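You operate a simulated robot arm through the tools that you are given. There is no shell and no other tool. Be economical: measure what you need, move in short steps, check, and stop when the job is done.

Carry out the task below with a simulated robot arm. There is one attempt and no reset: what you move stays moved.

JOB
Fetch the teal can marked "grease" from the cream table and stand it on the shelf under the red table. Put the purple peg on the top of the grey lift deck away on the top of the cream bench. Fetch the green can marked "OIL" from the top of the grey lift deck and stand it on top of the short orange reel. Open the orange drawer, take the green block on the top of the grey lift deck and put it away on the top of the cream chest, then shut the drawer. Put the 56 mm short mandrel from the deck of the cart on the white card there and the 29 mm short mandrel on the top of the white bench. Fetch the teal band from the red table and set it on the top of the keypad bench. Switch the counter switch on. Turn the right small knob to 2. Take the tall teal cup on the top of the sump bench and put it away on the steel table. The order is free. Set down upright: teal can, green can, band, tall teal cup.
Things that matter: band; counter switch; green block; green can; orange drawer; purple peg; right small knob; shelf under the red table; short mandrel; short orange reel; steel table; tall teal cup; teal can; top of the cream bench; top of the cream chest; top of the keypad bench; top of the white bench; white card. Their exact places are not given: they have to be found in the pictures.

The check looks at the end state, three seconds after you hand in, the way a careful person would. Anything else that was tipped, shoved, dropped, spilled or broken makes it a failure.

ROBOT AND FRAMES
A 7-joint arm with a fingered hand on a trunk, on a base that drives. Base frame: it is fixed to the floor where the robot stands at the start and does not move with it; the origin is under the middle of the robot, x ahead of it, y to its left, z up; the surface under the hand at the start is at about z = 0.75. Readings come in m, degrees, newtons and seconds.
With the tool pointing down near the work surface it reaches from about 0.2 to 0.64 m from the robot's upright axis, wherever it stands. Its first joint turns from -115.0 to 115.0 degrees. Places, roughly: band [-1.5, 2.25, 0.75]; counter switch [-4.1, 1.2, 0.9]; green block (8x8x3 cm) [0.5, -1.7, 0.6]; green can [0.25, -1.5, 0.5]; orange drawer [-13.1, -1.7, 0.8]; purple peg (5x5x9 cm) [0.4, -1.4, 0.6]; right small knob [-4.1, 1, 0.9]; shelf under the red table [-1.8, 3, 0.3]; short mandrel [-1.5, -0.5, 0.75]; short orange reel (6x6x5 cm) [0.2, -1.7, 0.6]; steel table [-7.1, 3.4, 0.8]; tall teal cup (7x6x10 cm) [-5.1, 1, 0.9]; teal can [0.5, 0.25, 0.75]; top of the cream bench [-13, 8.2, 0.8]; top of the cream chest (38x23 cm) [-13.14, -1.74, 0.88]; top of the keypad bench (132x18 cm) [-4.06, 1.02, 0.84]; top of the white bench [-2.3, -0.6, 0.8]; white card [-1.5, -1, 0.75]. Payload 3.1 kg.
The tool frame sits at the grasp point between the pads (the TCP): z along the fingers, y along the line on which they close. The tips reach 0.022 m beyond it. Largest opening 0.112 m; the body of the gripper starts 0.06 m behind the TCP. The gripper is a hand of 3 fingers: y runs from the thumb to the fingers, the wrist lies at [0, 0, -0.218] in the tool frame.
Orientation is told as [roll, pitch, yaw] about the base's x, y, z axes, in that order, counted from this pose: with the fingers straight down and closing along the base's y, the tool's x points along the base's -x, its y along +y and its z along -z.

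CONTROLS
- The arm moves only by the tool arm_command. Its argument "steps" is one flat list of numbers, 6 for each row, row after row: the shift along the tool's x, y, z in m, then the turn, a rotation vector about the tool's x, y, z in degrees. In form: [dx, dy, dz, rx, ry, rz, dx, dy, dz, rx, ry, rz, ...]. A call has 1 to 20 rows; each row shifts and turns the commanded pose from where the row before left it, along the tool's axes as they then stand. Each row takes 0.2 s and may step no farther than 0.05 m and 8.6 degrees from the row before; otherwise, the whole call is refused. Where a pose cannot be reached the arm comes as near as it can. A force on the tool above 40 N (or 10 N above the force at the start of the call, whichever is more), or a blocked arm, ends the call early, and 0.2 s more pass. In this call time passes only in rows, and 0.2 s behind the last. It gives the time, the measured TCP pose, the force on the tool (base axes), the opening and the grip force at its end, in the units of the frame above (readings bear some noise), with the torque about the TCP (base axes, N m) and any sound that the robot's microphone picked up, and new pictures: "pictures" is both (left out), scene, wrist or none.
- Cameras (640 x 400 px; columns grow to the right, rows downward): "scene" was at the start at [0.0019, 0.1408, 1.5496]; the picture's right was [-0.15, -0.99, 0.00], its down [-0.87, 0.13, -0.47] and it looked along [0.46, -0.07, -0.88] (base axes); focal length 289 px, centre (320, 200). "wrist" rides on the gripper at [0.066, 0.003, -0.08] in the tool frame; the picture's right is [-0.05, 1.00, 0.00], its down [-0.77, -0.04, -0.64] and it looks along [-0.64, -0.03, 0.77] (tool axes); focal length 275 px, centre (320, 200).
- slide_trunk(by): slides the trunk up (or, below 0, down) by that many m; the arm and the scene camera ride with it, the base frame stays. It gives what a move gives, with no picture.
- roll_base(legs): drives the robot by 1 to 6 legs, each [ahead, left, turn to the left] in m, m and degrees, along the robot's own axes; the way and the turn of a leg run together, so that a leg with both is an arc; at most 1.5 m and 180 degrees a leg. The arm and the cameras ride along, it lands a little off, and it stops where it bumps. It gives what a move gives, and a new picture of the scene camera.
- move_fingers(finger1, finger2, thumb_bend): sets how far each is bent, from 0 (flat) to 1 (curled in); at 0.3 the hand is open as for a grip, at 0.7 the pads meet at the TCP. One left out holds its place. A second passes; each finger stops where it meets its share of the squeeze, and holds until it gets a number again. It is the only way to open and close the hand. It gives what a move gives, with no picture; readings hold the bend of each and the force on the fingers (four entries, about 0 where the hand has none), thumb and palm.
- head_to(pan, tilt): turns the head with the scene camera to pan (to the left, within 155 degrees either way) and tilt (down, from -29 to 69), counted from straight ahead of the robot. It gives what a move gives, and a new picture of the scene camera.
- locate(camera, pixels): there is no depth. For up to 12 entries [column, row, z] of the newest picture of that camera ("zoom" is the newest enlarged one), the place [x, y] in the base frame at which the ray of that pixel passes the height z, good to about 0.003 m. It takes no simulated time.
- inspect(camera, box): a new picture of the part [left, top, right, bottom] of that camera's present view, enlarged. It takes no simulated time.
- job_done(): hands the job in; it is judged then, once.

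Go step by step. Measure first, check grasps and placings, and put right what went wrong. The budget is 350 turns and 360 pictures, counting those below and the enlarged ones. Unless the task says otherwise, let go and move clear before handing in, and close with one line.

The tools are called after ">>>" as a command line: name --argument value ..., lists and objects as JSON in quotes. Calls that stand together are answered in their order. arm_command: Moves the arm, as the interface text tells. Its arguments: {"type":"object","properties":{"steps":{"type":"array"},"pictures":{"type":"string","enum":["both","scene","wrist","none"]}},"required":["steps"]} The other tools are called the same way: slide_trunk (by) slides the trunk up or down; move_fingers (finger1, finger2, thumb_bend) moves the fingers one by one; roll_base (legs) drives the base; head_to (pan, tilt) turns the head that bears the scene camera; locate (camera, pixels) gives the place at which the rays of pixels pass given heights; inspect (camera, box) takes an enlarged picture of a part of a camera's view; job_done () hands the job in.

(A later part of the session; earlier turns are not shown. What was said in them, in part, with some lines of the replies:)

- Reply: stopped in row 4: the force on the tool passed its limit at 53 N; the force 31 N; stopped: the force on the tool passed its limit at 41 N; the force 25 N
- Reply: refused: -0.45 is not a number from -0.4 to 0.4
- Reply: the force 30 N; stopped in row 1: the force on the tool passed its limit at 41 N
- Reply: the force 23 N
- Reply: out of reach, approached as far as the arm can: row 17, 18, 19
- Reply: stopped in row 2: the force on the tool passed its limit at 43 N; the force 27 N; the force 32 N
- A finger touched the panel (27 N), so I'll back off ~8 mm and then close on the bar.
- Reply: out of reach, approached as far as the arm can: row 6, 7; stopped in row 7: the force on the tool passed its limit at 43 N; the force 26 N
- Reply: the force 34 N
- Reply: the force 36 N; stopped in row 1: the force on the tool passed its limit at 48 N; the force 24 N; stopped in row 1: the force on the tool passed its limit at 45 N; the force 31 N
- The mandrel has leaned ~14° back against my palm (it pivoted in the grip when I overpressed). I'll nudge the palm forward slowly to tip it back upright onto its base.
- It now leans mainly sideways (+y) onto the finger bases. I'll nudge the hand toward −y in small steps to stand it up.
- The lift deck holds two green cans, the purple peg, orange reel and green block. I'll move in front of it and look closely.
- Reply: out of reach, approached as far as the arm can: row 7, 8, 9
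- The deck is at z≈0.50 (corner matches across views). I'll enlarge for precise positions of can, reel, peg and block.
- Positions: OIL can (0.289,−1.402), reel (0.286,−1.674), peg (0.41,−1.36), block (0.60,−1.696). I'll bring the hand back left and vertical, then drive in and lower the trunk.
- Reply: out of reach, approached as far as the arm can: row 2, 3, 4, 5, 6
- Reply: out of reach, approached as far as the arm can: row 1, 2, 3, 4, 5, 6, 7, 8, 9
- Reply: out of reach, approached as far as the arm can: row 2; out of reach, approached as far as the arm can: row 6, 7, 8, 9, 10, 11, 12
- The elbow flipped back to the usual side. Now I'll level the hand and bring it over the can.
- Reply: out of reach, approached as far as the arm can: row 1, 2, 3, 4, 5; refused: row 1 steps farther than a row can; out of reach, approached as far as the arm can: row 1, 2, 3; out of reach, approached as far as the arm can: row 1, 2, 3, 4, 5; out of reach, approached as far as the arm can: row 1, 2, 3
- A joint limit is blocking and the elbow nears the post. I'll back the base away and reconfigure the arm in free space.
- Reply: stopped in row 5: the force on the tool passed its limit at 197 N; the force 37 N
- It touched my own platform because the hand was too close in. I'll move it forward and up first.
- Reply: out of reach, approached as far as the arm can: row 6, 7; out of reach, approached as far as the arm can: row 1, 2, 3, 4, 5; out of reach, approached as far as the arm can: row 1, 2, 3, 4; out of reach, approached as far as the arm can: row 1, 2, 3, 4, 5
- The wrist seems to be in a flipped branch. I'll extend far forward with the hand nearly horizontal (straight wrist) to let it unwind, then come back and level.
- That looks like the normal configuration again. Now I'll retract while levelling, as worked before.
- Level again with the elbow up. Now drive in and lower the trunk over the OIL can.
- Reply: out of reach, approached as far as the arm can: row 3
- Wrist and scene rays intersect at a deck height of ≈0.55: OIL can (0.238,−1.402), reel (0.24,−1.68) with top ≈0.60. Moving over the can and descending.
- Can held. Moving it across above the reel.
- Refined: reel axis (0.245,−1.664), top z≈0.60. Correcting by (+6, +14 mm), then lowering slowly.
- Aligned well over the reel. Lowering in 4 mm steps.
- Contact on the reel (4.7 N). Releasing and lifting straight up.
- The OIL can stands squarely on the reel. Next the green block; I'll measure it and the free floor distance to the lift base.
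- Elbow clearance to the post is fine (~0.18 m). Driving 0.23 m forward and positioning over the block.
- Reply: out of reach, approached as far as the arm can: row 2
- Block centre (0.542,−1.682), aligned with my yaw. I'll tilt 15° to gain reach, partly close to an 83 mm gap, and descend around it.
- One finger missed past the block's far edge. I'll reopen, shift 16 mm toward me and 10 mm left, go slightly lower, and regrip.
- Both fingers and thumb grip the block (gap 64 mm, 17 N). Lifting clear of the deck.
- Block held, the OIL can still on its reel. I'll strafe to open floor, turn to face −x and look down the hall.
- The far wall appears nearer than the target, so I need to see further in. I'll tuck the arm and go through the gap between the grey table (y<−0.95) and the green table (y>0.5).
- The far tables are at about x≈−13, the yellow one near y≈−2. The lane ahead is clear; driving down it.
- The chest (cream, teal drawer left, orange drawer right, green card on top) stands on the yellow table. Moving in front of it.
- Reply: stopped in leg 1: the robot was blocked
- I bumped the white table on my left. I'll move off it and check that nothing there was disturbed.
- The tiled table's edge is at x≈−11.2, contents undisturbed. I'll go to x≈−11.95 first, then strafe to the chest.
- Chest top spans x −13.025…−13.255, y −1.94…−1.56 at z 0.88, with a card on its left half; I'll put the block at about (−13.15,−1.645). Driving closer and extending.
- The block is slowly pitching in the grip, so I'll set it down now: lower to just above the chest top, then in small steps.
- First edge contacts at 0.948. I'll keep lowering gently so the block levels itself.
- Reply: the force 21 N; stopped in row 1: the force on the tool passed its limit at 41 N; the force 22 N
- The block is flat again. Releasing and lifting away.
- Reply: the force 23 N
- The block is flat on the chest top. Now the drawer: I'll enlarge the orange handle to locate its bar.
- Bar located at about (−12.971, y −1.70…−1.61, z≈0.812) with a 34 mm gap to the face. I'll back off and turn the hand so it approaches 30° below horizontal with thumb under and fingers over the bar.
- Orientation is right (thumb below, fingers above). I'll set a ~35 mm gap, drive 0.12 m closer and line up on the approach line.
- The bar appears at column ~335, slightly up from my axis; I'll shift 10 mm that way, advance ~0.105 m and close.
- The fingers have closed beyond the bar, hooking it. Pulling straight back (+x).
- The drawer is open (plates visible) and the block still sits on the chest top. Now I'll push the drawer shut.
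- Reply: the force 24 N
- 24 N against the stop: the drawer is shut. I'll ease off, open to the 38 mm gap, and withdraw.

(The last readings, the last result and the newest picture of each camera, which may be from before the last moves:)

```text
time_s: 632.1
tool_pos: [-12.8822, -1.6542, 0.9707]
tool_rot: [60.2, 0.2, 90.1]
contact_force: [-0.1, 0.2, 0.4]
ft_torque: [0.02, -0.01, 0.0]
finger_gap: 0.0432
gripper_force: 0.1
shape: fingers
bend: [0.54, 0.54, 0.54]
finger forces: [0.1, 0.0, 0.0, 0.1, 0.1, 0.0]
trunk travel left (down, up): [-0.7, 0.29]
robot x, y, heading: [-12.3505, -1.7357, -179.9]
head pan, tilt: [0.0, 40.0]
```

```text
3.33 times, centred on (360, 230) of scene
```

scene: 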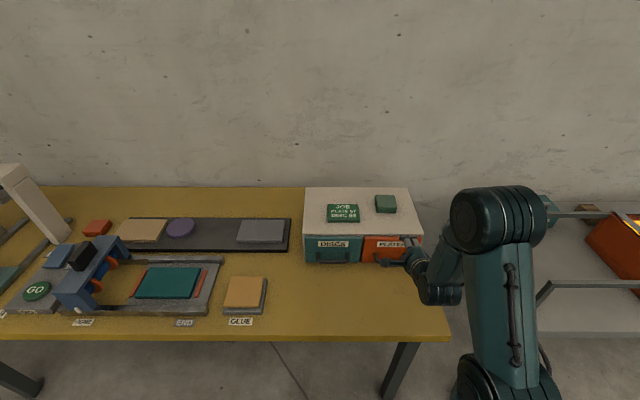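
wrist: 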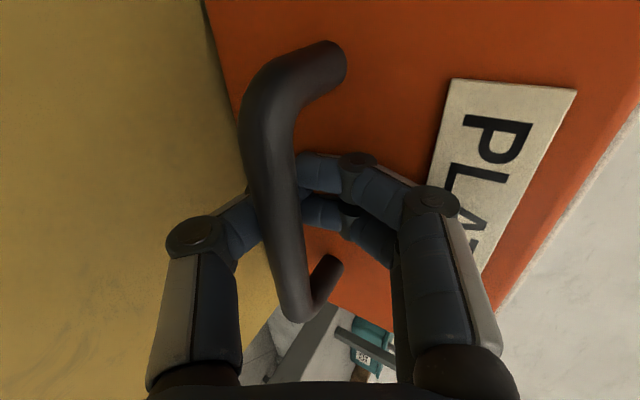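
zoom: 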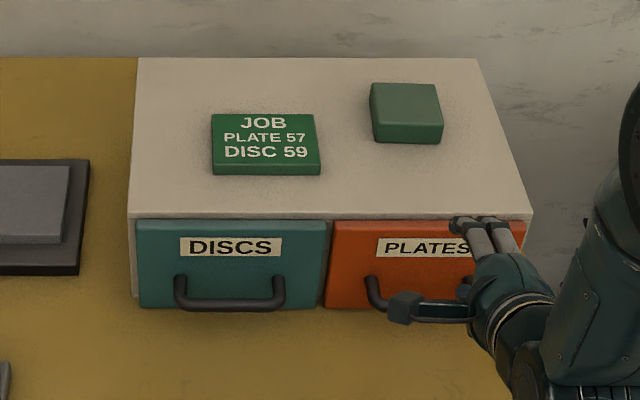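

The orange drawer is flush and shut, and the block lies on the chest top. I'll back out, restore the hand to vertical, and head back for the peg.

>>> roll_base --legs '[[-0.38, 0, 0], [0, -0.3, 0]]'

>>> arm_command --steps '[0, 0, 0, 0, 0, -8.2, 0, 0, 0, 0, 0, -8.2, 0, 0, 0, 0, 0, -8.2, 0, 0, 0, 0, 0, -8.2, 0, 0, 0, 0, 0, -8.2, 0, 0, 0, 0, 0, -8.2, 0, 0, 0, 0, 0, -8.2, 0, 0, 0, 0, 0, -8.2, 0, 0, 0, 0, 0, -8.2, 0, 0, 0, 0, 0, -8.2, 0, 0, 0, 0, 0, -8.0, 0, 0, 0, 0, 7.5, 0, 0, 0, 0, 0, 7.5, 0, 0, 0, 0, 0, 7.5, 0, 0, 0, 0, 0, 7.5, 0, 0, 0, 0, 0, 7.5, 0, 0, 0, 0, 0, 7.5, 0, 0, 0, 0, 0, 7.5, 0, 0, 0, 0, 0, 7.5, 0]' --pictures "none"

>>> move_fingers --finger1 0.3 --finger2 0.3 --thumb_bend 0.3

```text
time_s: 636.2
tool_pos: [-12.499, -1.3529, 0.9693]
tool_rot: [60.2, 0.3, 90.5]
contact_force: [-0.3, 0.3, -0.7]
ft_torque: [0.0, 0.02, 0.0]
finger_gap: 0.0434
gripper_force: 0.0
shape: fingers
bend: [0.54, 0.54, 0.54]
finger forces: [0.0, 0.1, 0.1, 0.0, 0.0, 0.0]
trunk travel left (down, up): [-0.7, 0.29]
robot x, y, heading: [-11.96, -1.4259, -179.6]
head pan, tilt: [0.0, 40.0]
```

scene: 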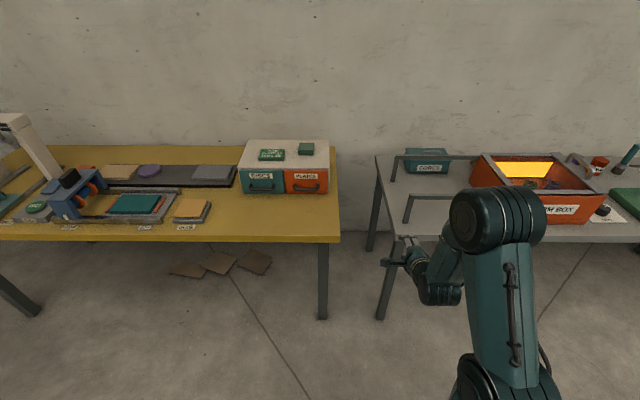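

```text
time_s: 640.2
tool_pos: [-12.4996, -1.3533, 0.97]
tool_rot: [0.2, -0.1, -179.6]
contact_force: [-0.3, 0.0, 0.6]
ft_torque: [0.01, 0.0, 0.03]
finger_gap: 0.0429
gripper_force: 0.1
shape: fingers
bend: [0.54, 0.54, 0.54]
finger forces: [0.1, 0.0, 0.0, 0.1, 0.0, 0.1]
trunk travel left (down, up): [-0.7, 0.29]
robot x, y, heading: [-11.9586, -1.4293, -179.3]
head pan, tilt: [0.0, 40.0]
```

```text
time_s: 641.2
tool_pos: [-12.498, -1.3524, 0.9697]
tool_rot: [0.2, -0.2, -179.6]
contact_force: [-0.6, -0.8, 0.3]
ft_torque: [0.01, 0.03, -0.02]
finger_gap: 0.1109
gripper_force: 0.1
shape: fingers
bend: [0.3, 0.3, 0.3]
finger forces: [0.1, 0.0, 0.1, 0.0, 0.1, 0.1]
trunk travel left (down, up): [-0.7, 0.29]
robot x, y, heading: [-11.9622, -1.4276, -179.6]
head pan, tilt: [0.0, 40.0]
```

>>> arm_command --steps '[0.04, 0, -0.025, 0, 0, 0, 0.04, 0, -0.025, 0, 0, 0, 0.03, 0, -0.025, 0, 0, 0]' --pictures "none"

>>> roll_base --legs '[[0, -1.22, -0.4], [-1.4, 0, 0], [-1.4, 0, 0], [-1.4, 0, 0], [-1.4, 0, 0]]'

```text
time_s: 642.0
tool_pos: [-12.3876, -1.3529, 1.0452]
tool_rot: [0.2, -0.4, -179.5]
contact_force: [0.0, 0.5, 0.0]
ft_torque: [0.02, 0.0, -0.04]
finger_gap: 0.1111
gripper_force: 0.0
shape: fingers
bend: [0.3, 0.3, 0.3]
finger forces: [0.1, 0.0, 0.1, 0.1, 0.1, 0.0]
trunk travel left (down, up): [-0.7, 0.29]
robot x, y, heading: [-11.96, -1.4272, -179.5]
head pan, tilt: [0.0, 40.0]
```

```text
time_s: 674.4
tool_pos: [-6.8371, -0.0389, 1.0428]
tool_rot: [0.2, -0.2, -177.2]
contact_force: [-0.4, -0.3, -0.2]
ft_torque: [0.02, -0.01, -0.01]
finger_gap: 0.1112
gripper_force: 0.0
shape: fingers
bend: [0.3, 0.3, 0.3]
finger forces: [0.0, 0.0, 0.0, 0.0, 0.1, 0.0]
trunk travel left (down, up): [-0.7, 0.29]
robot x, y, heading: [-6.404, -0.1001, -177.0]
head pan, tilt: [0.0, 40.0]
```

scene: 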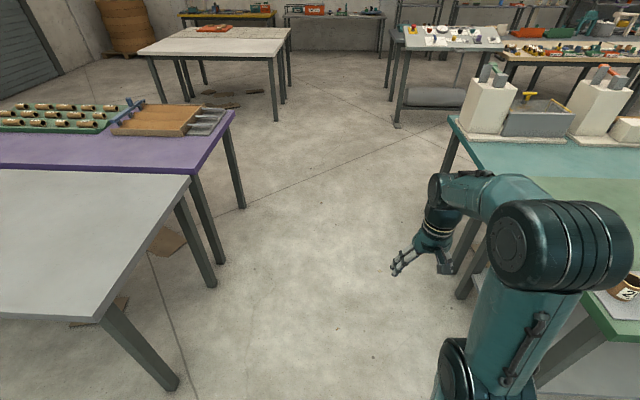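

>>> roll_base --legs '[[-0.35, 0, -3], [0, 1.15, 0], [0, 1.15, 0], [-1.4, 0, 0], [-1.4, 0, 0], [-1.4, 0, 0]]'

```text
time_s: 707.2
tool_pos: [-2.3152, -2.2433, 1.0425]
tool_rot: [0.2, -0.2, -178.1]
contact_force: [0.2, 0.5, 0.1]
ft_torque: [0.01, -0.01, -0.01]
finger_gap: 0.1111
gripper_force: 0.1
shape: fingers
bend: [0.3, 0.3, 0.3]
finger forces: [0.0, 0.1, 0.1, 0.1, 0.0, 0.0]
trunk travel left (down, up): [-0.7, 0.29]
robot x, y, heading: [-1.8865, -2.3108, -178.3]
head pan, tilt: [0.0, 40.0]
```

scene: 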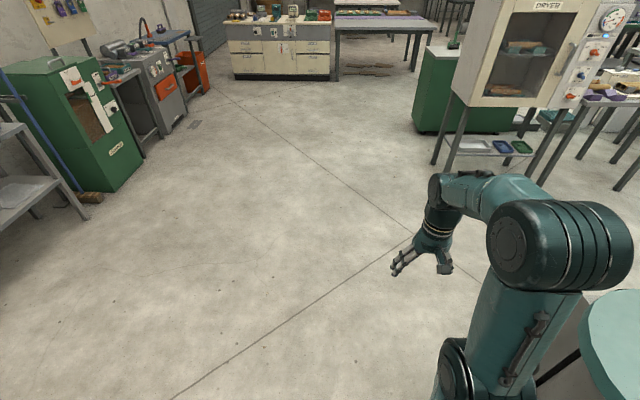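

>>> roll_base --legs '[[0, 0, 178.3], [1.0, 0, 0], [0, 0.86, 0], [0.5, 0, 0]]'

>>> slide_trunk --by -0.25

>>> head_to --pan -5 --tilt 55

```text
time_s: 726.3
tool_pos: [0.0814, -1.5895, 1.0425]
tool_rot: [0.3, -0.2, -1.9]
contact_force: [0.2, 0.2, 0.2]
ft_torque: [0.02, -0.01, -0.01]
finger_gap: 0.1111
gripper_force: 0.1
shape: fingers
bend: [0.3, 0.3, 0.3]
finger forces: [0.0, 0.0, 0.1, 0.1, 0.1, 0.0]
trunk travel left (down, up): [-0.7, 0.29]
robot x, y, heading: [-0.3424, -1.4989, -1.9]
head pan, tilt: [0.0, 40.0]
```

scene: 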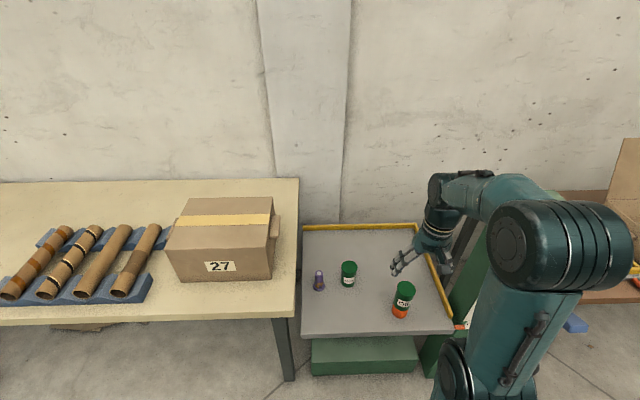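

```text
time_s: 728.9
tool_pos: [0.0807, -1.5905, 0.7937]
tool_rot: [0.2, -0.2, -2.0]
contact_force: [0.0, -0.5, 1.1]
ft_torque: [0.01, 0.01, 0.0]
finger_gap: 0.1116
gripper_force: 0.0
shape: fingers
bend: [0.3, 0.3, 0.3]
finger forces: [0.0, 0.0, 0.0, 0.0, 0.0, 0.0]
trunk travel left (down, up): [-0.45, 0.54]
robot x, y, heading: [-0.3481, -1.4991, -2.0]
head pan, tilt: [0.0, 40.0]
```

```text
time_s: 729.7
tool_pos: [0.0812, -1.5898, 0.7927]
tool_rot: [0.3, -0.3, -1.9]
contact_force: [-0.2, 0.2, 0.1]
ft_torque: [-0.04, 0.01, 0.01]
finger_gap: 0.1113
gripper_force: 0.1
shape: fingers
bend: [0.3, 0.3, 0.3]
finger forces: [0.0, 0.0, 0.0, 0.0, 0.0, 0.0]
trunk travel left (down, up): [-0.45, 0.54]
robot x, y, heading: [-0.3433, -1.4937, -1.9]
head pan, tilt: [-5.0, 55.0]
```

scene: 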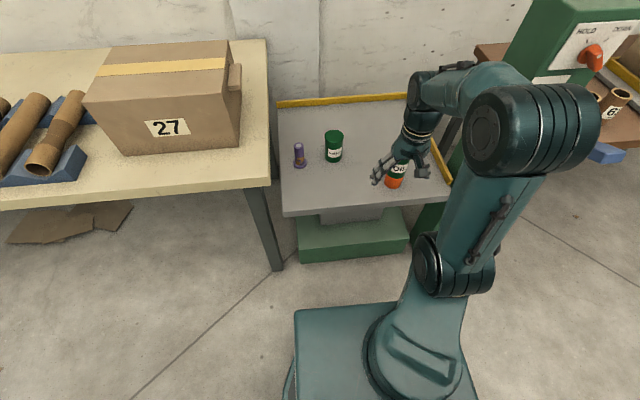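

>>> locate --camera "scene" --pixels '[[298, 148, 0.64], [300, 168, 0.55], [335, 162, 0.55], [334, 135, 0.64], [313, 158, 0.58]]'

>>> inspect --camera "scene" --box '[270, 120, 370, 182]'

```text
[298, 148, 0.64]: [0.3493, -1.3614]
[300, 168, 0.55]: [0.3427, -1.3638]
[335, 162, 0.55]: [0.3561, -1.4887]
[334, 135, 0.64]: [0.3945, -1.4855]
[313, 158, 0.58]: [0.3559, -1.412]
```

```text
6.40 times, centred on (320, 151) of scene
```

zoom: 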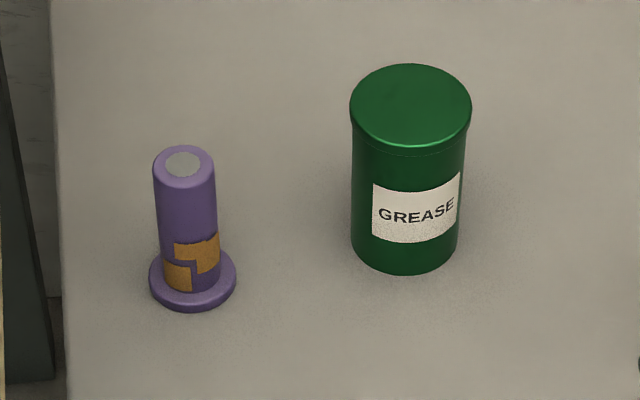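

Peg axis ≈(0.36,−1.362), flanged base, 0.09 tall. I'll swing the hand left, drive 0.12 m in, and position above it.

>>> arm_command --steps '[0, 0.04, 0, 0, 0, 0, 0, 0.04, 0, 0, 0, 0, 0, 0.04, 0, 0, 0, 0, 0, 0.04, 0, 0, 0, 0, 0, 0.04, 0, 0, 0, 0, 0, 0.03, 0, 0, 0, 0]' --pictures "none"

>>> roll_base --legs '[[0.13, 0, 1.9]]'

>>> move_fingers --finger1 0.4 --finger2 0.4 --thumb_bend 0.4

```text
time_s: 731.1
tool_pos: [0.0889, -1.3602, 0.7936]
tool_rot: [0.2, -0.3, -2.1]
contact_force: [-0.1, 0.2, 0.2]
ft_torque: [-0.01, 0.01, -0.02]
finger_gap: 0.1111
gripper_force: 0.1
shape: fingers
bend: [0.3, 0.3, 0.3]
finger forces: [0.1, 0.0, 0.0, 0.1, 0.0, 0.1]
trunk travel left (down, up): [-0.45, 0.54]
robot x, y, heading: [-0.3452, -1.4957, -1.9]
head pan, tilt: [-5.0, 55.0]
```

```text
time_s: 732.4
tool_pos: [0.2155, -1.3487, 0.7937]
tool_rot: [0.2, -0.2, -0.2]
contact_force: [0.0, 0.6, 0.0]
ft_torque: [0.0, 0.01, -0.01]
finger_gap: 0.1109
gripper_force: 0.0
shape: fingers
bend: [0.3, 0.3, 0.3]
finger forces: [0.1, 0.1, 0.0, 0.0, 0.0, 0.0]
trunk travel left (down, up): [-0.45, 0.54]
robot x, y, heading: [-0.2127, -1.4961, -0.1]
head pan, tilt: [-5.0, 55.0]
```

scene: 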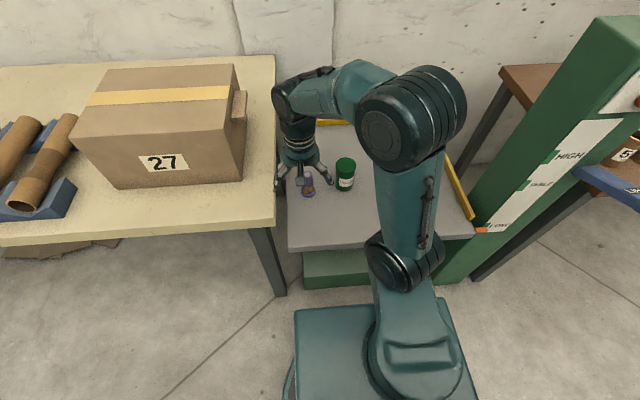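

```text
time_s: 733.4
tool_pos: [0.215, -1.3486, 0.7945]
tool_rot: [0.2, -0.1, -0.1]
contact_force: [0.2, -0.7, 0.2]
ft_torque: [0.01, -0.02, 0.02]
finger_gap: 0.0848
gripper_force: 0.0
shape: fingers
bend: [0.4, 0.4, 0.4]
finger forces: [0.1, 0.0, 0.0, 0.0, 0.0, 0.0]
trunk travel left (down, up): [-0.45, 0.54]
robot x, y, heading: [-0.2147, -1.502, -0.1]
head pan, tilt: [-5.0, 55.0]
```

>>> arm_command --steps '[-0.04, -0.004, 0.01, 0, 0, 0, -0.04, -0.004, 0.015, 0, 0, 0, -0.035, -0.003, 0.015, 0, 0, 0, -0.03, -0.002, 0.015, 0, 0, 0]' --pictures "wrist"

```text
time_s: 734.4
tool_pos: [0.3618, -1.3623, 0.7387]
tool_rot: [0.1, -0.2, 0.0]
contact_force: [0.7, -0.1, -0.3]
ft_torque: [0.01, 0.04, 0.0]
finger_gap: 0.0844
gripper_force: 0.0
shape: fingers
bend: [0.4, 0.4, 0.4]
finger forces: [0.0, 0.1, 0.0, 0.0, 0.0, 0.1]
trunk travel left (down, up): [-0.45, 0.54]
robot x, y, heading: [-0.2104, -1.4999, -0.2]
head pan, tilt: [-5.0, 55.0]
```

wrist: 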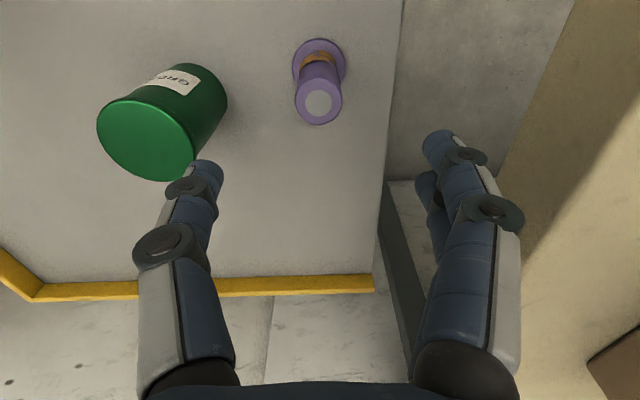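

The peg top (319,104) is exactly on my axis. Descending and gripping.

>>> arm_command --steps '[0, 0, 0.04, 0, 0, 0, 0, 0, 0.04, 0, 0, 0, 0, 0, 0.035, 0, 0, 0, 0, 0, 0.018, 0, 0, 0]' --pictures "none"

>>> move_fingers --finger1 0.8 --finger2 0.8 --thumb_bend 0.78

>>> arm_command --steps '[0, 0, -0.02, 0, 0, 0, 0, 0, -0.04, 0, 0, 0, 0, 0, -0.04, 0, 0, 0, 0, 0, -0.04, 0, 0, 0]' --pictures "wrist"

```text
time_s: 735.4
tool_pos: [0.3599, -1.3631, 0.6067]
tool_rot: [0.1, -0.1, 0.0]
contact_force: [-0.1, -1.1, 0.6]
ft_torque: [0.02, -0.02, -0.03]
finger_gap: 0.0845
gripper_force: 0.0
shape: fingers
bend: [0.4, 0.4, 0.4]
finger forces: [0.1, 0.1, 0.0, 0.1, 0.0, 0.1]
trunk travel left (down, up): [-0.45, 0.54]
robot x, y, heading: [-0.2123, -1.4992, -0.0]
head pan, tilt: [-5.0, 55.0]
```

```text
time_s: 736.4
tool_pos: [0.3603, -1.3619, 0.607]
tool_rot: [0.2, -0.1, -0.1]
contact_force: [-0.1, 0.1, -1.3]
ft_torque: [0.0, 0.02, 0.0]
finger_gap: 0.0218
gripper_force: 18.6
shape: fingers
bend: [0.66, 0.64, 0.65]
finger forces: [9.1, 10.2, 0.0, 0.1, 18.0, 0.0]
trunk travel left (down, up): [-0.45, 0.54]
robot x, y, heading: [-0.2119, -1.498, -0.2]
head pan, tilt: [-5.0, 55.0]
```

```text
time_s: 737.4
tool_pos: [0.3595, -1.3628, 0.7464]
tool_rot: [0.2, -0.2, -0.1]
contact_force: [-0.4, -0.2, -0.8]
ft_torque: [0.03, -0.01, 0.04]
finger_gap: 0.0216
gripper_force: 18.5
shape: fingers
bend: [0.66, 0.64, 0.65]
finger forces: [8.8, 10.6, 0.0, 0.0, 17.8, 0.1]
trunk travel left (down, up): [-0.45, 0.54]
robot x, y, heading: [-0.2145, -1.5002, 0.4]
head pan, tilt: [-5.0, 55.0]
```

wrist: 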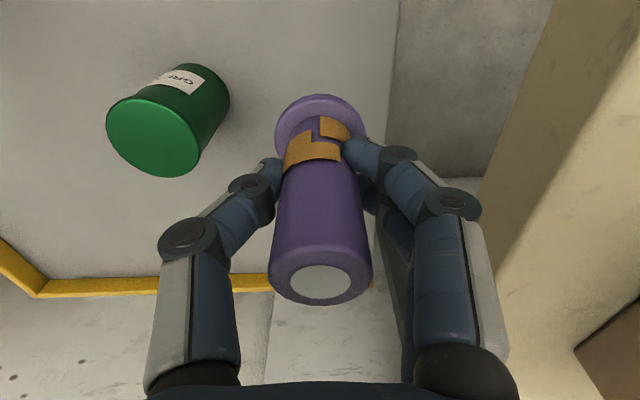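

Peg gripped (18 N). Raising, retracting and driving back toward the west end.

>>> slide_trunk --by 0.25

>>> arm_command --steps '[0.04, 0, -0.01, 0, 0, 0, 0.04, 0, -0.01, 0, 0, 0, 0.04, -0.02, -0.01, 0, 0, 0, 0.03, -0.02, 0, 0, 0, 0]' --pictures "none"

>>> roll_base --legs '[[-0.65, 0, 0], [0, -0.85, 0], [0, 0, -180], [1.4, 0, 0], [1.4, 0, 0], [1.4, 0, 0]]'

```text
time_s: 740.0
tool_pos: [0.3606, -1.3619, 0.9978]
tool_rot: [0.2, -0.2, -0.1]
contact_force: [0.5, -0.1, -1.0]
ft_torque: [0.01, 0.03, 0.02]
finger_gap: 0.0217
gripper_force: 19.0
shape: fingers
bend: [0.66, 0.64, 0.65]
finger forces: [8.7, 10.6, 0.1, 0.0, 17.7, 0.0]
trunk travel left (down, up): [-0.7, 0.29]
robot x, y, heading: [-0.2121, -1.498, -0.2]
head pan, tilt: [-5.0, 55.0]
```

```text
time_s: 741.0
tool_pos: [0.2102, -1.4033, 1.0258]
tool_rot: [0.2, -0.2, -0.1]
contact_force: [0.1, 0.5, -0.8]
ft_torque: [-0.01, 0.01, 0.03]
finger_gap: 0.0214
gripper_force: 18.8
shape: fingers
bend: [0.67, 0.64, 0.65]
finger forces: [8.7, 10.8, 0.0, 0.1, 17.7, 0.0]
trunk travel left (down, up): [-0.7, 0.29]
robot x, y, heading: [-0.2142, -1.5001, 0.0]
head pan, tilt: [-5.0, 55.0]
```

```text
time_s: 775.9
tool_pos: [-5.4939, -2.5663, 1.0273]
tool_rot: [0.2, -0.2, -179.0]
contact_force: [-0.2, 0.5, -0.3]
ft_torque: [0.0, -0.06, 0.01]
finger_gap: 0.0201
gripper_force: 17.6
shape: fingers
bend: [0.67, 0.64, 0.66]
finger forces: [7.6, 10.8, 0.0, 0.0, 17.1, 0.1]
trunk travel left (down, up): [-0.7, 0.29]
robot x, y, heading: [-5.0726, -2.4653, -179.0]
head pan, tilt: [-5.0, 55.0]
```

scene: 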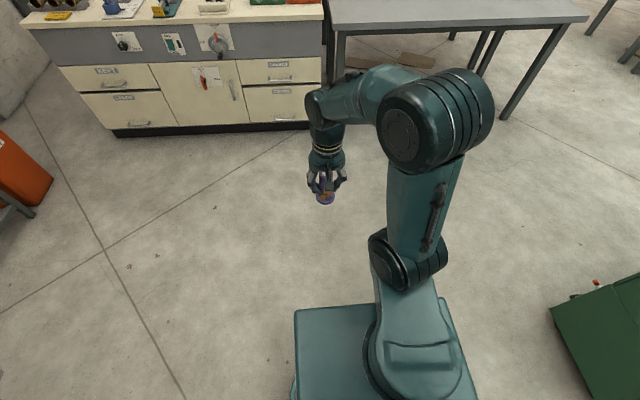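

>>> roll_base --legs '[[0.95, 0, -1], [0, -1.13, 0], [0, -1.13, 0], [1.4, 0, 0], [1.4, 0, 0], [1.4, 0, 0]]'

>>> head_to --pan -60 --tilt 18

```text
time_s: 811.4
tool_pos: [-10.6433, -0.1443, 1.0266]
tool_rot: [0.1, -0.2, 178.0]
contact_force: [-0.7, 1.2, -0.8]
ft_torque: [0.01, -0.01, -0.01]
finger_gap: 0.0203
gripper_force: 16.9
shape: fingers
bend: [0.68, 0.64, 0.66]
finger forces: [7.7, 10.9, 0.0, 0.0, 17.0, 0.0]
trunk travel left (down, up): [-0.7, 0.29]
robot x, y, heading: [-10.2169, -0.0651, 178.0]
head pan, tilt: [-5.0, 55.0]
```

scene: 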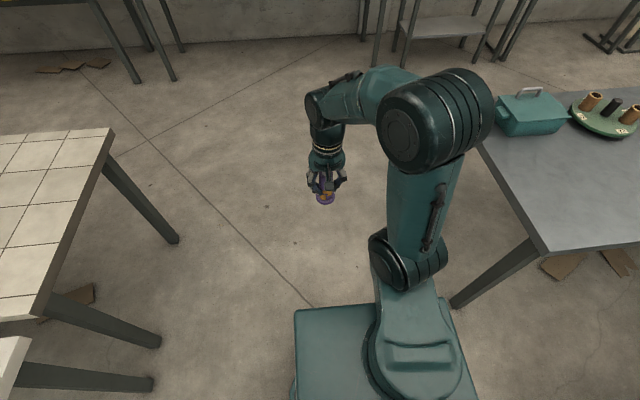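

```text
time_s: 812.6
tool_pos: [-10.6434, -0.145, 1.0264]
tool_rot: [0.2, -0.1, 177.8]
contact_force: [0.3, -0.2, -1.0]
ft_torque: [-0.01, 0.04, 0.02]
finger_gap: 0.02
gripper_force: 17.9
shape: fingers
bend: [0.68, 0.64, 0.66]
finger forces: [7.8, 10.9, 0.1, 0.0, 17.1, 0.1]
trunk travel left (down, up): [-0.7, 0.29]
robot x, y, heading: [-10.2166, -0.062, 178.3]
head pan, tilt: [-60.0, 18.0]
```

scene: 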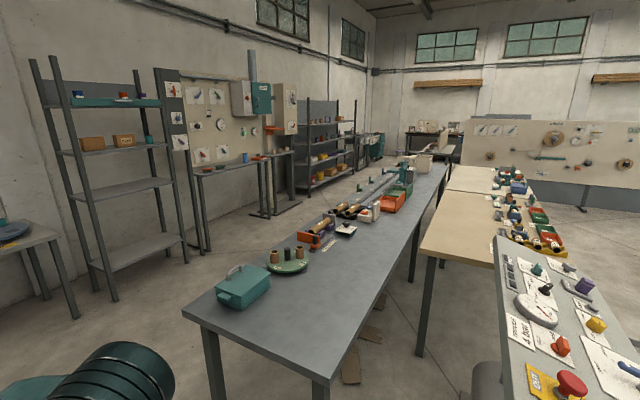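

>>> locate --camera "scene" --pixels '[[115, 302, 0], [187, 264, 0], [268, 218, 0], [300, 195, 0.0], [183, 310, 0.8], [325, 383, 0.8], [395, 167, 0.8], [445, 168, 0.8], [75, 318, 0], [375, 160, 0.5]]'

>>> inspect --camera "scene" --box '[300, 100, 500, 225]'

```text
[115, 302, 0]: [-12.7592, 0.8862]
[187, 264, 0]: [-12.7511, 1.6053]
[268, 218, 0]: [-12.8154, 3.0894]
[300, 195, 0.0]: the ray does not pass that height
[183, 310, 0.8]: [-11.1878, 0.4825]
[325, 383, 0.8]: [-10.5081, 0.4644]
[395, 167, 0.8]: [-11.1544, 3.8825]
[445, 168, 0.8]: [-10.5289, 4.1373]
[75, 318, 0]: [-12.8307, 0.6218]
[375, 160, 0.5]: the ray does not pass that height
```

```text
3.20 times, centred on (400, 162) of scene
```

zoom: 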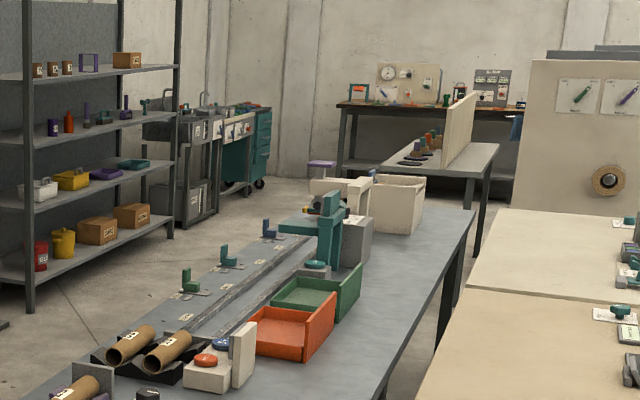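

The lane between the long table (x>−11.2) and the wall furniture (x<−12.75) is 1.5 m wide. I'll drive into it and strafe north to y≈5.

>>> roll_base --legs '[[1.4, 0, 1.8], [0.33, 0, 0], [0, -1.4, 0], [0, -1.4, 0], [0, -1.4, 0]]'

>>> head_to --pan -60 --tilt 20

```text
time_s: 841.0
tool_pos: [-12.4792, 3.9997, 1.0276]
tool_rot: [0.2, -0.1, -179.3]
contact_force: [-0.3, 0.2, -1.7]
ft_torque: [-0.01, 0.02, 0.0]
finger_gap: 0.0203
gripper_force: 17.7
shape: fingers
bend: [0.68, 0.64, 0.66]
finger forces: [7.7, 10.8, 0.0, 0.0, 17.1, 0.1]
trunk travel left (down, up): [-0.7, 0.29]
robot x, y, heading: [-12.0606, 4.0995, -179.7]
head pan, tilt: [-60.0, 18.0]
```

scene: 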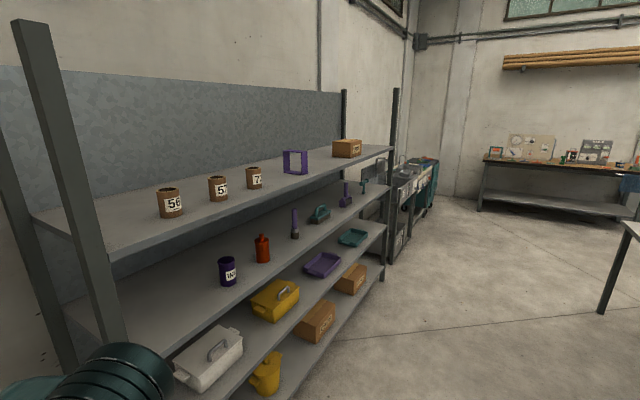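

```text
time_s: 841.6
tool_pos: [-12.4804, 3.9993, 1.0267]
tool_rot: [0.2, -0.2, -179.3]
contact_force: [-0.7, -0.3, -0.9]
ft_torque: [0.05, 0.01, -0.01]
finger_gap: 0.0201
gripper_force: 17.3
shape: fingers
bend: [0.68, 0.64, 0.66]
finger forces: [7.7, 10.8, 0.0, 0.1, 17.1, 0.0]
trunk travel left (down, up): [-0.7, 0.29]
robot x, y, heading: [-12.0559, 4.0999, -179.5]
head pan, tilt: [-60.0, 20.0]
```

scene: 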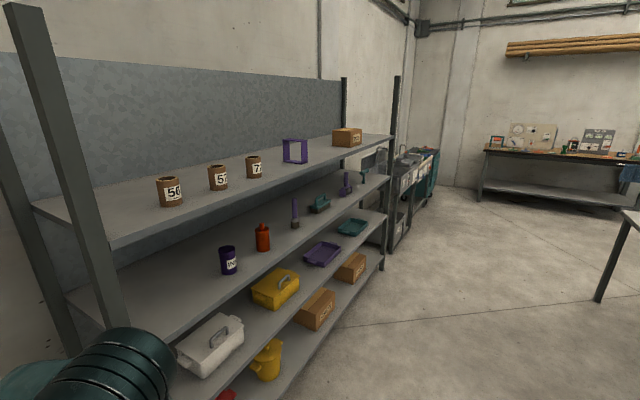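

>>> roll_base --legs '[[-0.25, 0, 0], [0, -1.4, 0], [0, -1.2, 0]]'

>>> head_to --pan -40 --tilt 28

```text
time_s: 855.8
tool_pos: [-12.2455, 6.6131, 1.027]
tool_rot: [0.3, -0.2, -179.1]
contact_force: [-0.7, 0.5, -0.4]
ft_torque: [0.01, 0.0, -0.01]
finger_gap: 0.0199
gripper_force: 18.1
shape: fingers
bend: [0.68, 0.64, 0.66]
finger forces: [7.7, 11.0, 0.1, 0.0, 17.1, 0.0]
trunk travel left (down, up): [-0.7, 0.29]
robot x, y, heading: [-11.8206, 6.7187, -178.9]
head pan, tilt: [-60.0, 20.0]
```

scene: 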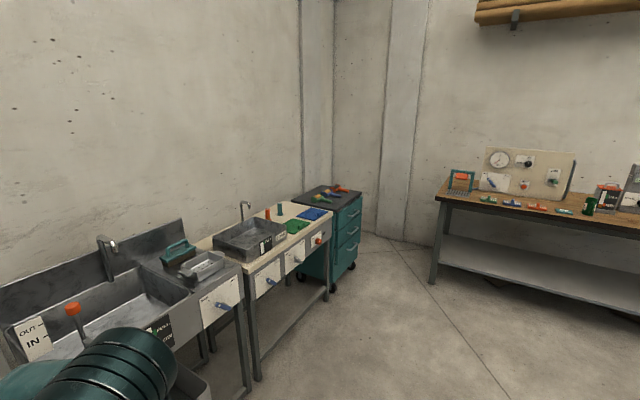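

```text
time_s: 856.6
tool_pos: [-12.2451, 6.6134, 1.0274]
tool_rot: [0.2, -0.2, -179.2]
contact_force: [0.2, -0.1, -0.7]
ft_torque: [0.01, 0.06, -0.01]
finger_gap: 0.0198
gripper_force: 18.5
shape: fingers
bend: [0.68, 0.64, 0.66]
finger forces: [7.7, 11.0, 0.0, 0.0, 17.1, 0.1]
trunk travel left (down, up): [-0.7, 0.29]
robot x, y, heading: [-11.8248, 6.7143, -179.1]
head pan, tilt: [-40.0, 28.0]
```

scene: 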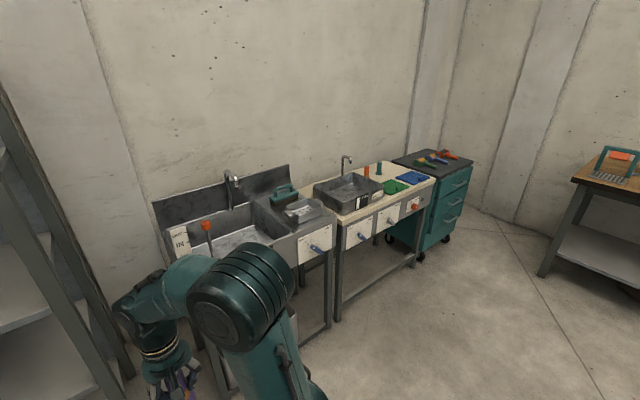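

>>> inspect --camera "scene" --box '[280, 130, 480, 255]'

>>> locate --camera "scene" --pixels '[[338, 222, 0.8], [436, 182, 0.8], [390, 160, 0.8], [376, 203, 0.8], [340, 322, 0], [415, 265, 0]]'

```text
3.20 times, centred on (380, 192) of scene
```

zoom: 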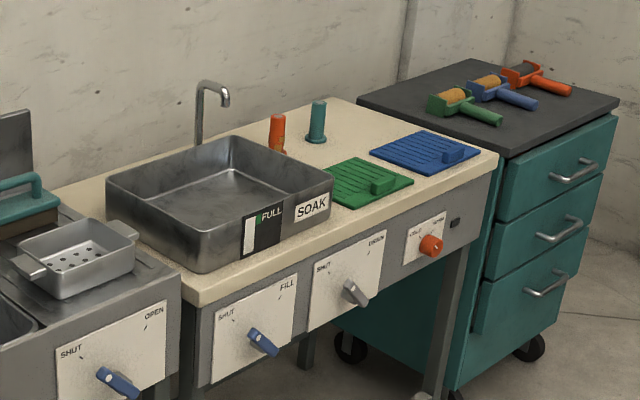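

```text
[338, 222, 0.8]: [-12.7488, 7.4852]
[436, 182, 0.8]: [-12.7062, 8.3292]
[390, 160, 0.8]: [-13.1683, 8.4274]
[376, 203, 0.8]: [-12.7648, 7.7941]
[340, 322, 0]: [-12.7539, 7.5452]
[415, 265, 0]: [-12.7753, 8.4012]
```

The cream bench spans y 7.49–8.38, x −12.73…−13.2, with basin, two mats and two standing pegs; there is a clear cream area behind the blue mat. I'll move in front of it.

>>> roll_base --legs '[[0, -1.4, -0.9], [0.35, 0, 0]]'

>>> head_to --pan 0 --tilt 45

>>> inspect --camera "scene" --box '[200, 110, 440, 260]'

```text
time_s: 865.6
tool_pos: [-12.6216, 8.0353, 1.0264]
tool_rot: [0.2, -0.2, -179.6]
contact_force: [1.2, 0.8, -0.2]
ft_torque: [-0.01, 0.0, 0.03]
finger_gap: 0.02
gripper_force: 17.6
shape: fingers
bend: [0.68, 0.64, 0.66]
finger forces: [7.7, 11.1, 0.1, 0.1, 17.0, 0.0]
trunk travel left (down, up): [-0.7, 0.29]
robot x, y, heading: [-12.1968, 8.1338, -179.4]
head pan, tilt: [-40.0, 28.0]
```

scene: 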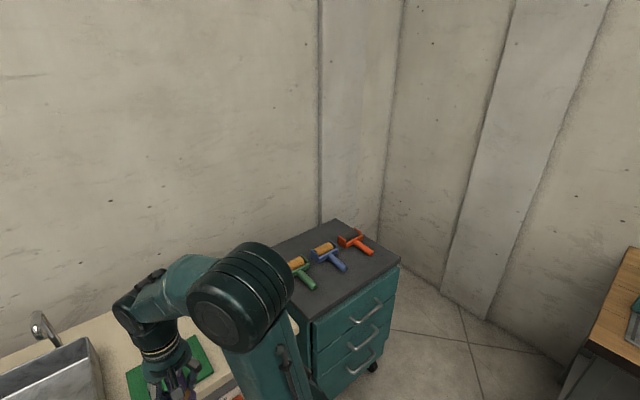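

```text
time_s: 866.7
tool_pos: [-12.622, 8.0349, 1.0265]
tool_rot: [0.3, -0.1, -179.6]
contact_force: [0.3, 1.3, -0.2]
ft_torque: [0.0, -0.01, -0.03]
finger_gap: 0.02
gripper_force: 17.6
shape: fingers
bend: [0.68, 0.64, 0.66]
finger forces: [7.7, 11.0, 0.1, 0.0, 17.0, 0.1]
trunk travel left (down, up): [-0.7, 0.29]
robot x, y, heading: [-12.1996, 8.1376, -179.5]
head pan, tilt: [0.0, 45.0]
```

scene: 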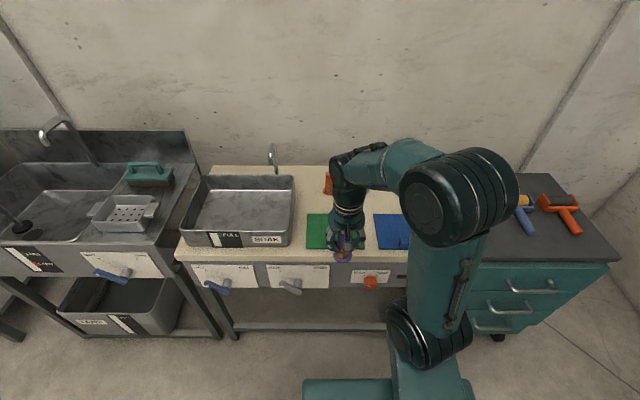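

```text
2.67 times, centred on (320, 185) of scene
```

zoom: 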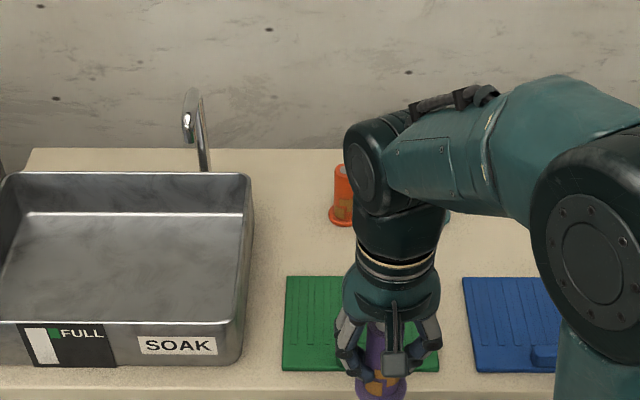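

>>> locate --camera "zoom" --pixels '[[291, 215, 0.8], [255, 215, 0.8], [330, 218, 0.8], [480, 235, 0.8], [460, 275, 0.8], [285, 275, 0.8], [285, 372, 0.8], [300, 392, 0.8], [291, 235, 0.75], [440, 215, 0.8]]'

```text
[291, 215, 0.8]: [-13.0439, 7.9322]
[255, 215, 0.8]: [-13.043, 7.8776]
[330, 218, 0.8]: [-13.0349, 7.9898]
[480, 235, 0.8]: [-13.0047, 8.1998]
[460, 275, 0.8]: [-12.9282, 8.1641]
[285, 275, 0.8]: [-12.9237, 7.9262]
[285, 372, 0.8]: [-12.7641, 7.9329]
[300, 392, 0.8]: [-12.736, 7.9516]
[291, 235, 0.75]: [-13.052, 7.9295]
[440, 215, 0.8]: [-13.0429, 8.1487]
```

I'll use the clear area behind the blue mat at about (−13.03, 8.27). Driving in and extending over it.

>>> roll_base --legs '[[0, -0.2, -0.5], [0.2, 0, 0]]'

>>> arm_command --steps '[-0.04, -0.006, 0, 0, 0, 0, -0.04, -0.006, 0, 0, 0, 0, -0.04, -0.006, 0, 0, 0, 0, -0.04, -0.006, 0, 0, 0, 0, -0.04, -0.006, 0, 0, 0, 0]' --pictures "both"

```text
time_s: 869.5
tool_pos: [-12.8187, 8.2415, 1.0254]
tool_rot: [0.2, -0.2, 179.8]
contact_force: [-0.6, 0.6, -0.3]
ft_torque: [0.0, 0.02, -0.01]
finger_gap: 0.0201
gripper_force: 18.1
shape: fingers
bend: [0.68, 0.64, 0.66]
finger forces: [7.8, 11.1, 0.0, 0.1, 17.2, 0.0]
trunk travel left (down, up): [-0.7, 0.29]
robot x, y, heading: [-12.3903, 8.3306, 179.8]
head pan, tilt: [0.0, 45.0]
```

scene: 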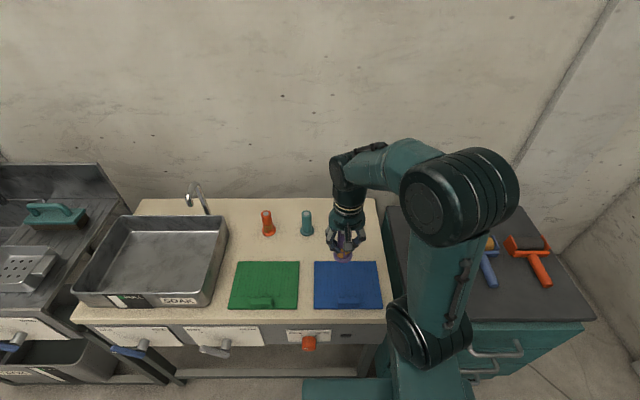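

```text
time_s: 870.6
tool_pos: [-13.019, 8.2716, 1.0272]
tool_rot: [0.1, 0.1, 179.7]
contact_force: [-0.5, 0.6, -1.1]
ft_torque: [0.01, 0.0, 0.02]
finger_gap: 0.0196
gripper_force: 17.7
shape: fingers
bend: [0.68, 0.64, 0.66]
finger forces: [7.9, 10.9, 0.1, 0.0, 16.8, 0.0]
trunk travel left (down, up): [-0.7, 0.29]
robot x, y, heading: [-12.3934, 8.3377, 179.7]
head pan, tilt: [0.0, 45.0]
```

scene: 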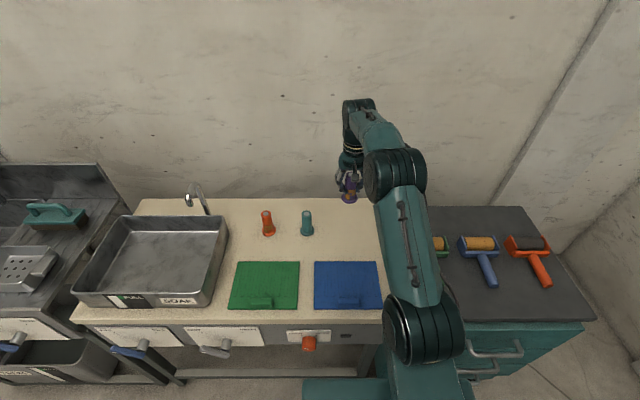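
wrist: 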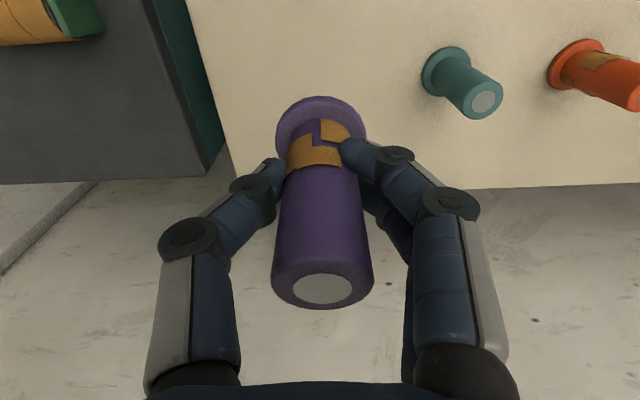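

The spot is clear (bench edge and other pegs well away). Lowering.

>>> arm_command --steps '[0, 0, 0.04, 0, 0, 0, 0, 0, 0.04, 0, 0, 0, 0, 0, 0.04, 0, 0, 0, 0, 0, 0.025, 0, 0, 0]' --pictures "none"

>>> arm_command --steps '[0, 0, 0.006, 0, 0, 0, 0, 0, 0.005, 0, 0, 0]' --pictures "none"

>>> arm_command --steps '[0, 0, 0.005, 0, 0, 0]' --pictures "none"

>>> arm_command --steps '[0, 0, 0.005, 0, 0, 0]' --pictures "none"

```text
time_s: 871.6
tool_pos: [-13.0175, 8.2719, 0.8835]
tool_rot: [0.2, -0.3, 179.6]
contact_force: [-0.6, 0.2, -1.0]
ft_torque: [-0.02, -0.02, 0.02]
finger_gap: 0.0191
gripper_force: 18.1
shape: fingers
bend: [0.68, 0.64, 0.66]
finger forces: [8.1, 11.0, 0.0, 0.0, 16.7, 0.1]
trunk travel left (down, up): [-0.7, 0.29]
robot x, y, heading: [-12.3937, 8.334, 179.8]
head pan, tilt: [0.0, 45.0]
```

```text
time_s: 872.2
tool_pos: [-13.0187, 8.2732, 0.8726]
tool_rot: [0.3, -0.2, 179.7]
contact_force: [-0.7, -1.5, -0.6]
ft_torque: [-0.03, -0.01, 0.01]
finger_gap: 0.0191
gripper_force: 18.0
shape: fingers
bend: [0.68, 0.64, 0.66]
finger forces: [8.0, 11.0, 0.0, 0.0, 16.7, 0.0]
trunk travel left (down, up): [-0.7, 0.29]
robot x, y, heading: [-12.3978, 8.3373, 179.8]
head pan, tilt: [0.0, 45.0]
```

```text
time_s: 872.6
tool_pos: [-13.02, 8.2716, 0.8667]
tool_rot: [0.3, -0.2, 179.7]
contact_force: [-0.1, 0.0, -0.2]
ft_torque: [0.04, -0.01, -0.03]
finger_gap: 0.019
gripper_force: 18.4
shape: fingers
bend: [0.68, 0.64, 0.66]
finger forces: [8.0, 11.0, 0.1, 0.0, 16.6, 0.0]
trunk travel left (down, up): [-0.7, 0.29]
robot x, y, heading: [-12.3949, 8.3346, 179.8]
head pan, tilt: [0.0, 45.0]
```

```text
time_s: 873.0
tool_pos: [-13.0197, 8.2715, 0.862]
tool_rot: [0.2, -0.2, 179.7]
contact_force: [-1.3, -0.3, -1.5]
ft_torque: [-0.01, 0.0, 0.03]
finger_gap: 0.0188
gripper_force: 18.2
shape: fingers
bend: [0.68, 0.64, 0.66]
finger forces: [8.1, 11.1, 0.1, 0.1, 16.7, 0.0]
trunk travel left (down, up): [-0.7, 0.29]
robot x, y, heading: [-12.3936, 8.3362, 179.9]
head pan, tilt: [0.0, 45.0]
```

>>> arm_command --steps '[0, 0, 0.004, 0, 0, 0]' --pictures "none"

>>> arm_command --steps '[0, 0, 0.004, 0, 0, 0]' --pictures "none"

>>> arm_command --steps '[0, 0, 0.004, 0, 0, 0]' --pictures "none"

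```text
time_s: 873.5
tool_pos: [-13.0201, 8.2713, 0.8578]
tool_rot: [0.2, -0.2, 179.7]
contact_force: [-0.6, -0.3, -0.9]
ft_torque: [0.0, 0.02, -0.01]
finger_gap: 0.019
gripper_force: 17.6
shape: fingers
bend: [0.68, 0.64, 0.66]
finger forces: [8.1, 11.0, 0.1, 0.0, 16.6, 0.1]
trunk travel left (down, up): [-0.7, 0.29]
robot x, y, heading: [-12.3969, 8.3341, 179.8]
head pan, tilt: [0.0, 45.0]
```

```text
time_s: 873.9
tool_pos: [-13.0199, 8.2709, 0.8552]
tool_rot: [0.2, -0.3, 179.7]
contact_force: [0.5, -0.3, 3.1]
ft_torque: [0.01, 0.04, 0.0]
finger_gap: 0.0189
gripper_force: 19.0
shape: fingers
bend: [0.68, 0.64, 0.66]
finger forces: [8.4, 11.5, 0.1, 0.1, 17.4, 0.0]
trunk travel left (down, up): [-0.7, 0.29]
robot x, y, heading: [-12.3954, 8.3366, 179.8]
head pan, tilt: [0.0, 45.0]
```

```text
time_s: 874.2
tool_pos: [-13.019, 8.271, 0.8527]
tool_rot: [0.2, -0.5, 179.6]
contact_force: [-0.3, 0.3, 18.0]
ft_torque: [0.01, 0.06, -0.04]
finger_gap: 0.0186
gripper_force: 21.1
shape: fingers
bend: [0.69, 0.66, 0.67]
finger forces: [9.3, 12.7, 0.0, 0.0, 19.8, 0.0]
trunk travel left (down, up): [-0.7, 0.29]
robot x, y, heading: [-12.3982, 8.3356, 179.7]
head pan, tilt: [0.0, 45.0]
```

Contact on the bench top (z≈0.80). Easing up, releasing, and lifting straight up.

>>> arm_command --steps '[0, 0, -0.003, 0, 0, 0]' --pictures "none"

>>> move_fingers --finger1 0.45 --finger2 0.45 --thumb_bend 0.45

>>> arm_command --steps '[0, 0, -0.02, 0, 0, 0, 0, 0, -0.04, 0, 0, 0, 0, 0, -0.04, 0, 0, 0, 0, 0, -0.04, 0, 0, 0, 0.04, 0, 0, 0, 0, 0, 0.04, 0, 0, 0, 0, 0]' --pictures "both"

```text
time_s: 874.6
tool_pos: [-13.0187, 8.2707, 0.853]
tool_rot: [0.1, -0.1, 179.7]
contact_force: [-2.3, 0.1, 7.4]
ft_torque: [-0.03, 0.07, -0.02]
finger_gap: 0.0184
gripper_force: 19.9
shape: fingers
bend: [0.69, 0.66, 0.67]
finger forces: [8.7, 12.4, 0.0, 0.0, 18.7, 0.0]
trunk travel left (down, up): [-0.7, 0.29]
robot x, y, heading: [-12.3963, 8.3353, 180.1]
head pan, tilt: [0.0, 45.0]
```

```text
time_s: 875.6
tool_pos: [-13.02, 8.27, 0.8537]
tool_rot: [0.2, -0.3, 179.8]
contact_force: [0.3, -0.1, 0.5]
ft_torque: [-0.02, 0.02, -0.01]
finger_gap: 0.0687
gripper_force: 0.1
shape: fingers
bend: [0.45, 0.45, 0.45]
finger forces: [0.0, 0.1, 0.1, 0.0, 0.1, 0.1]
trunk travel left (down, up): [-0.7, 0.29]
robot x, y, heading: [-12.3982, 8.3361, 179.8]
head pan, tilt: [0.0, 45.0]
```

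```text
time_s: 877.0
tool_pos: [-12.9386, 8.2702, 0.9934]
tool_rot: [0.3, -0.3, 179.7]
contact_force: [0.2, 0.2, -0.2]
ft_torque: [-0.03, 0.01, 0.02]
finger_gap: 0.0687
gripper_force: 0.1
shape: fingers
bend: [0.45, 0.45, 0.45]
finger forces: [0.0, 0.1, 0.1, 0.1, 0.1, 0.0]
trunk travel left (down, up): [-0.7, 0.29]
robot x, y, heading: [-12.3931, 8.3386, 179.9]
head pan, tilt: [0.0, 45.0]
```

scene: 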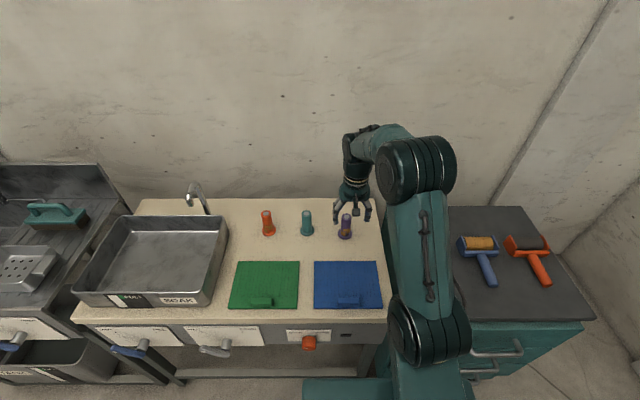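
wrist: 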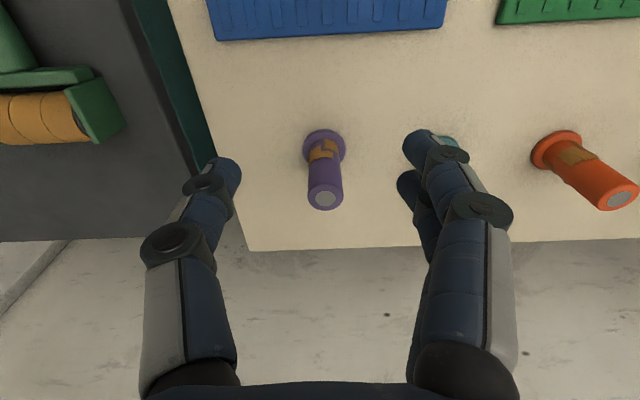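

The purple peg stands on the cream bench in line with the other pegs, so every item is done. I'll move clear and hand in.

>>> arm_command --steps '[0, 0, -0.04, 0, 0, 0, 0.04, 0, -0.02, 0, 0, 0, 0.04, 0, 0, 0, 0, 0]' --pictures "none"

>>> roll_base --legs '[[-0.3, 0, 0]]'

```text
time_s: 877.9
tool_pos: [-12.8558, 8.2703, 1.051]
tool_rot: [0.2, -0.2, 179.7]
contact_force: [-0.5, 0.0, -0.8]
ft_torque: [-0.01, 0.0, 0.04]
finger_gap: 0.0687
gripper_force: 0.1
shape: fingers
bend: [0.45, 0.45, 0.45]
finger forces: [0.0, 0.0, 0.0, 0.0, 0.1, 0.1]
trunk travel left (down, up): [-0.7, 0.29]
robot x, y, heading: [-12.3912, 8.3333, 179.6]
head pan, tilt: [0.0, 45.0]
```

```text
time_s: 879.9
tool_pos: [-12.5538, 8.269, 1.051]
tool_rot: [0.2, -0.3, 179.7]
contact_force: [-1.2, 0.3, 0.6]
ft_torque: [0.01, -0.01, -0.01]
finger_gap: 0.0688
gripper_force: 0.1
shape: fingers
bend: [0.45, 0.45, 0.45]
finger forces: [0.0, 0.1, 0.0, 0.0, 0.1, 0.0]
trunk travel left (down, up): [-0.7, 0.29]
robot x, y, heading: [-12.0909, 8.3364, 179.9]
head pan, tilt: [0.0, 45.0]
```

scene: 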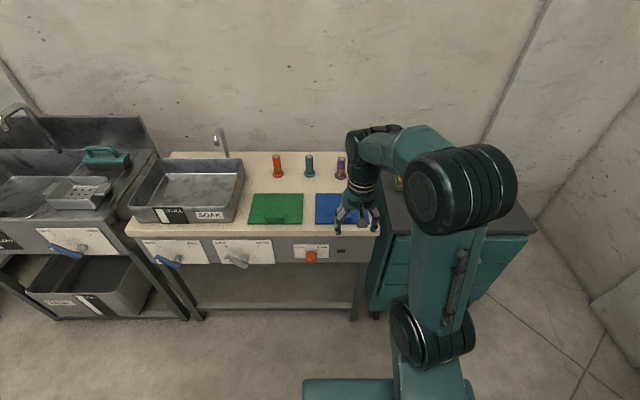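

The last picture shows the peg upright beside the other two and the robot clear of everything; handing in.

>>> job_done

```text
The job is handed in.
```

I finished every item on the list and handed the job in. Three things to know: the block went onto the chest before I opened and shut the drawer, I took the orange 0–9 dial as the "right small knob", and I bumped the tiled table once, which disturbed nothing I could see.
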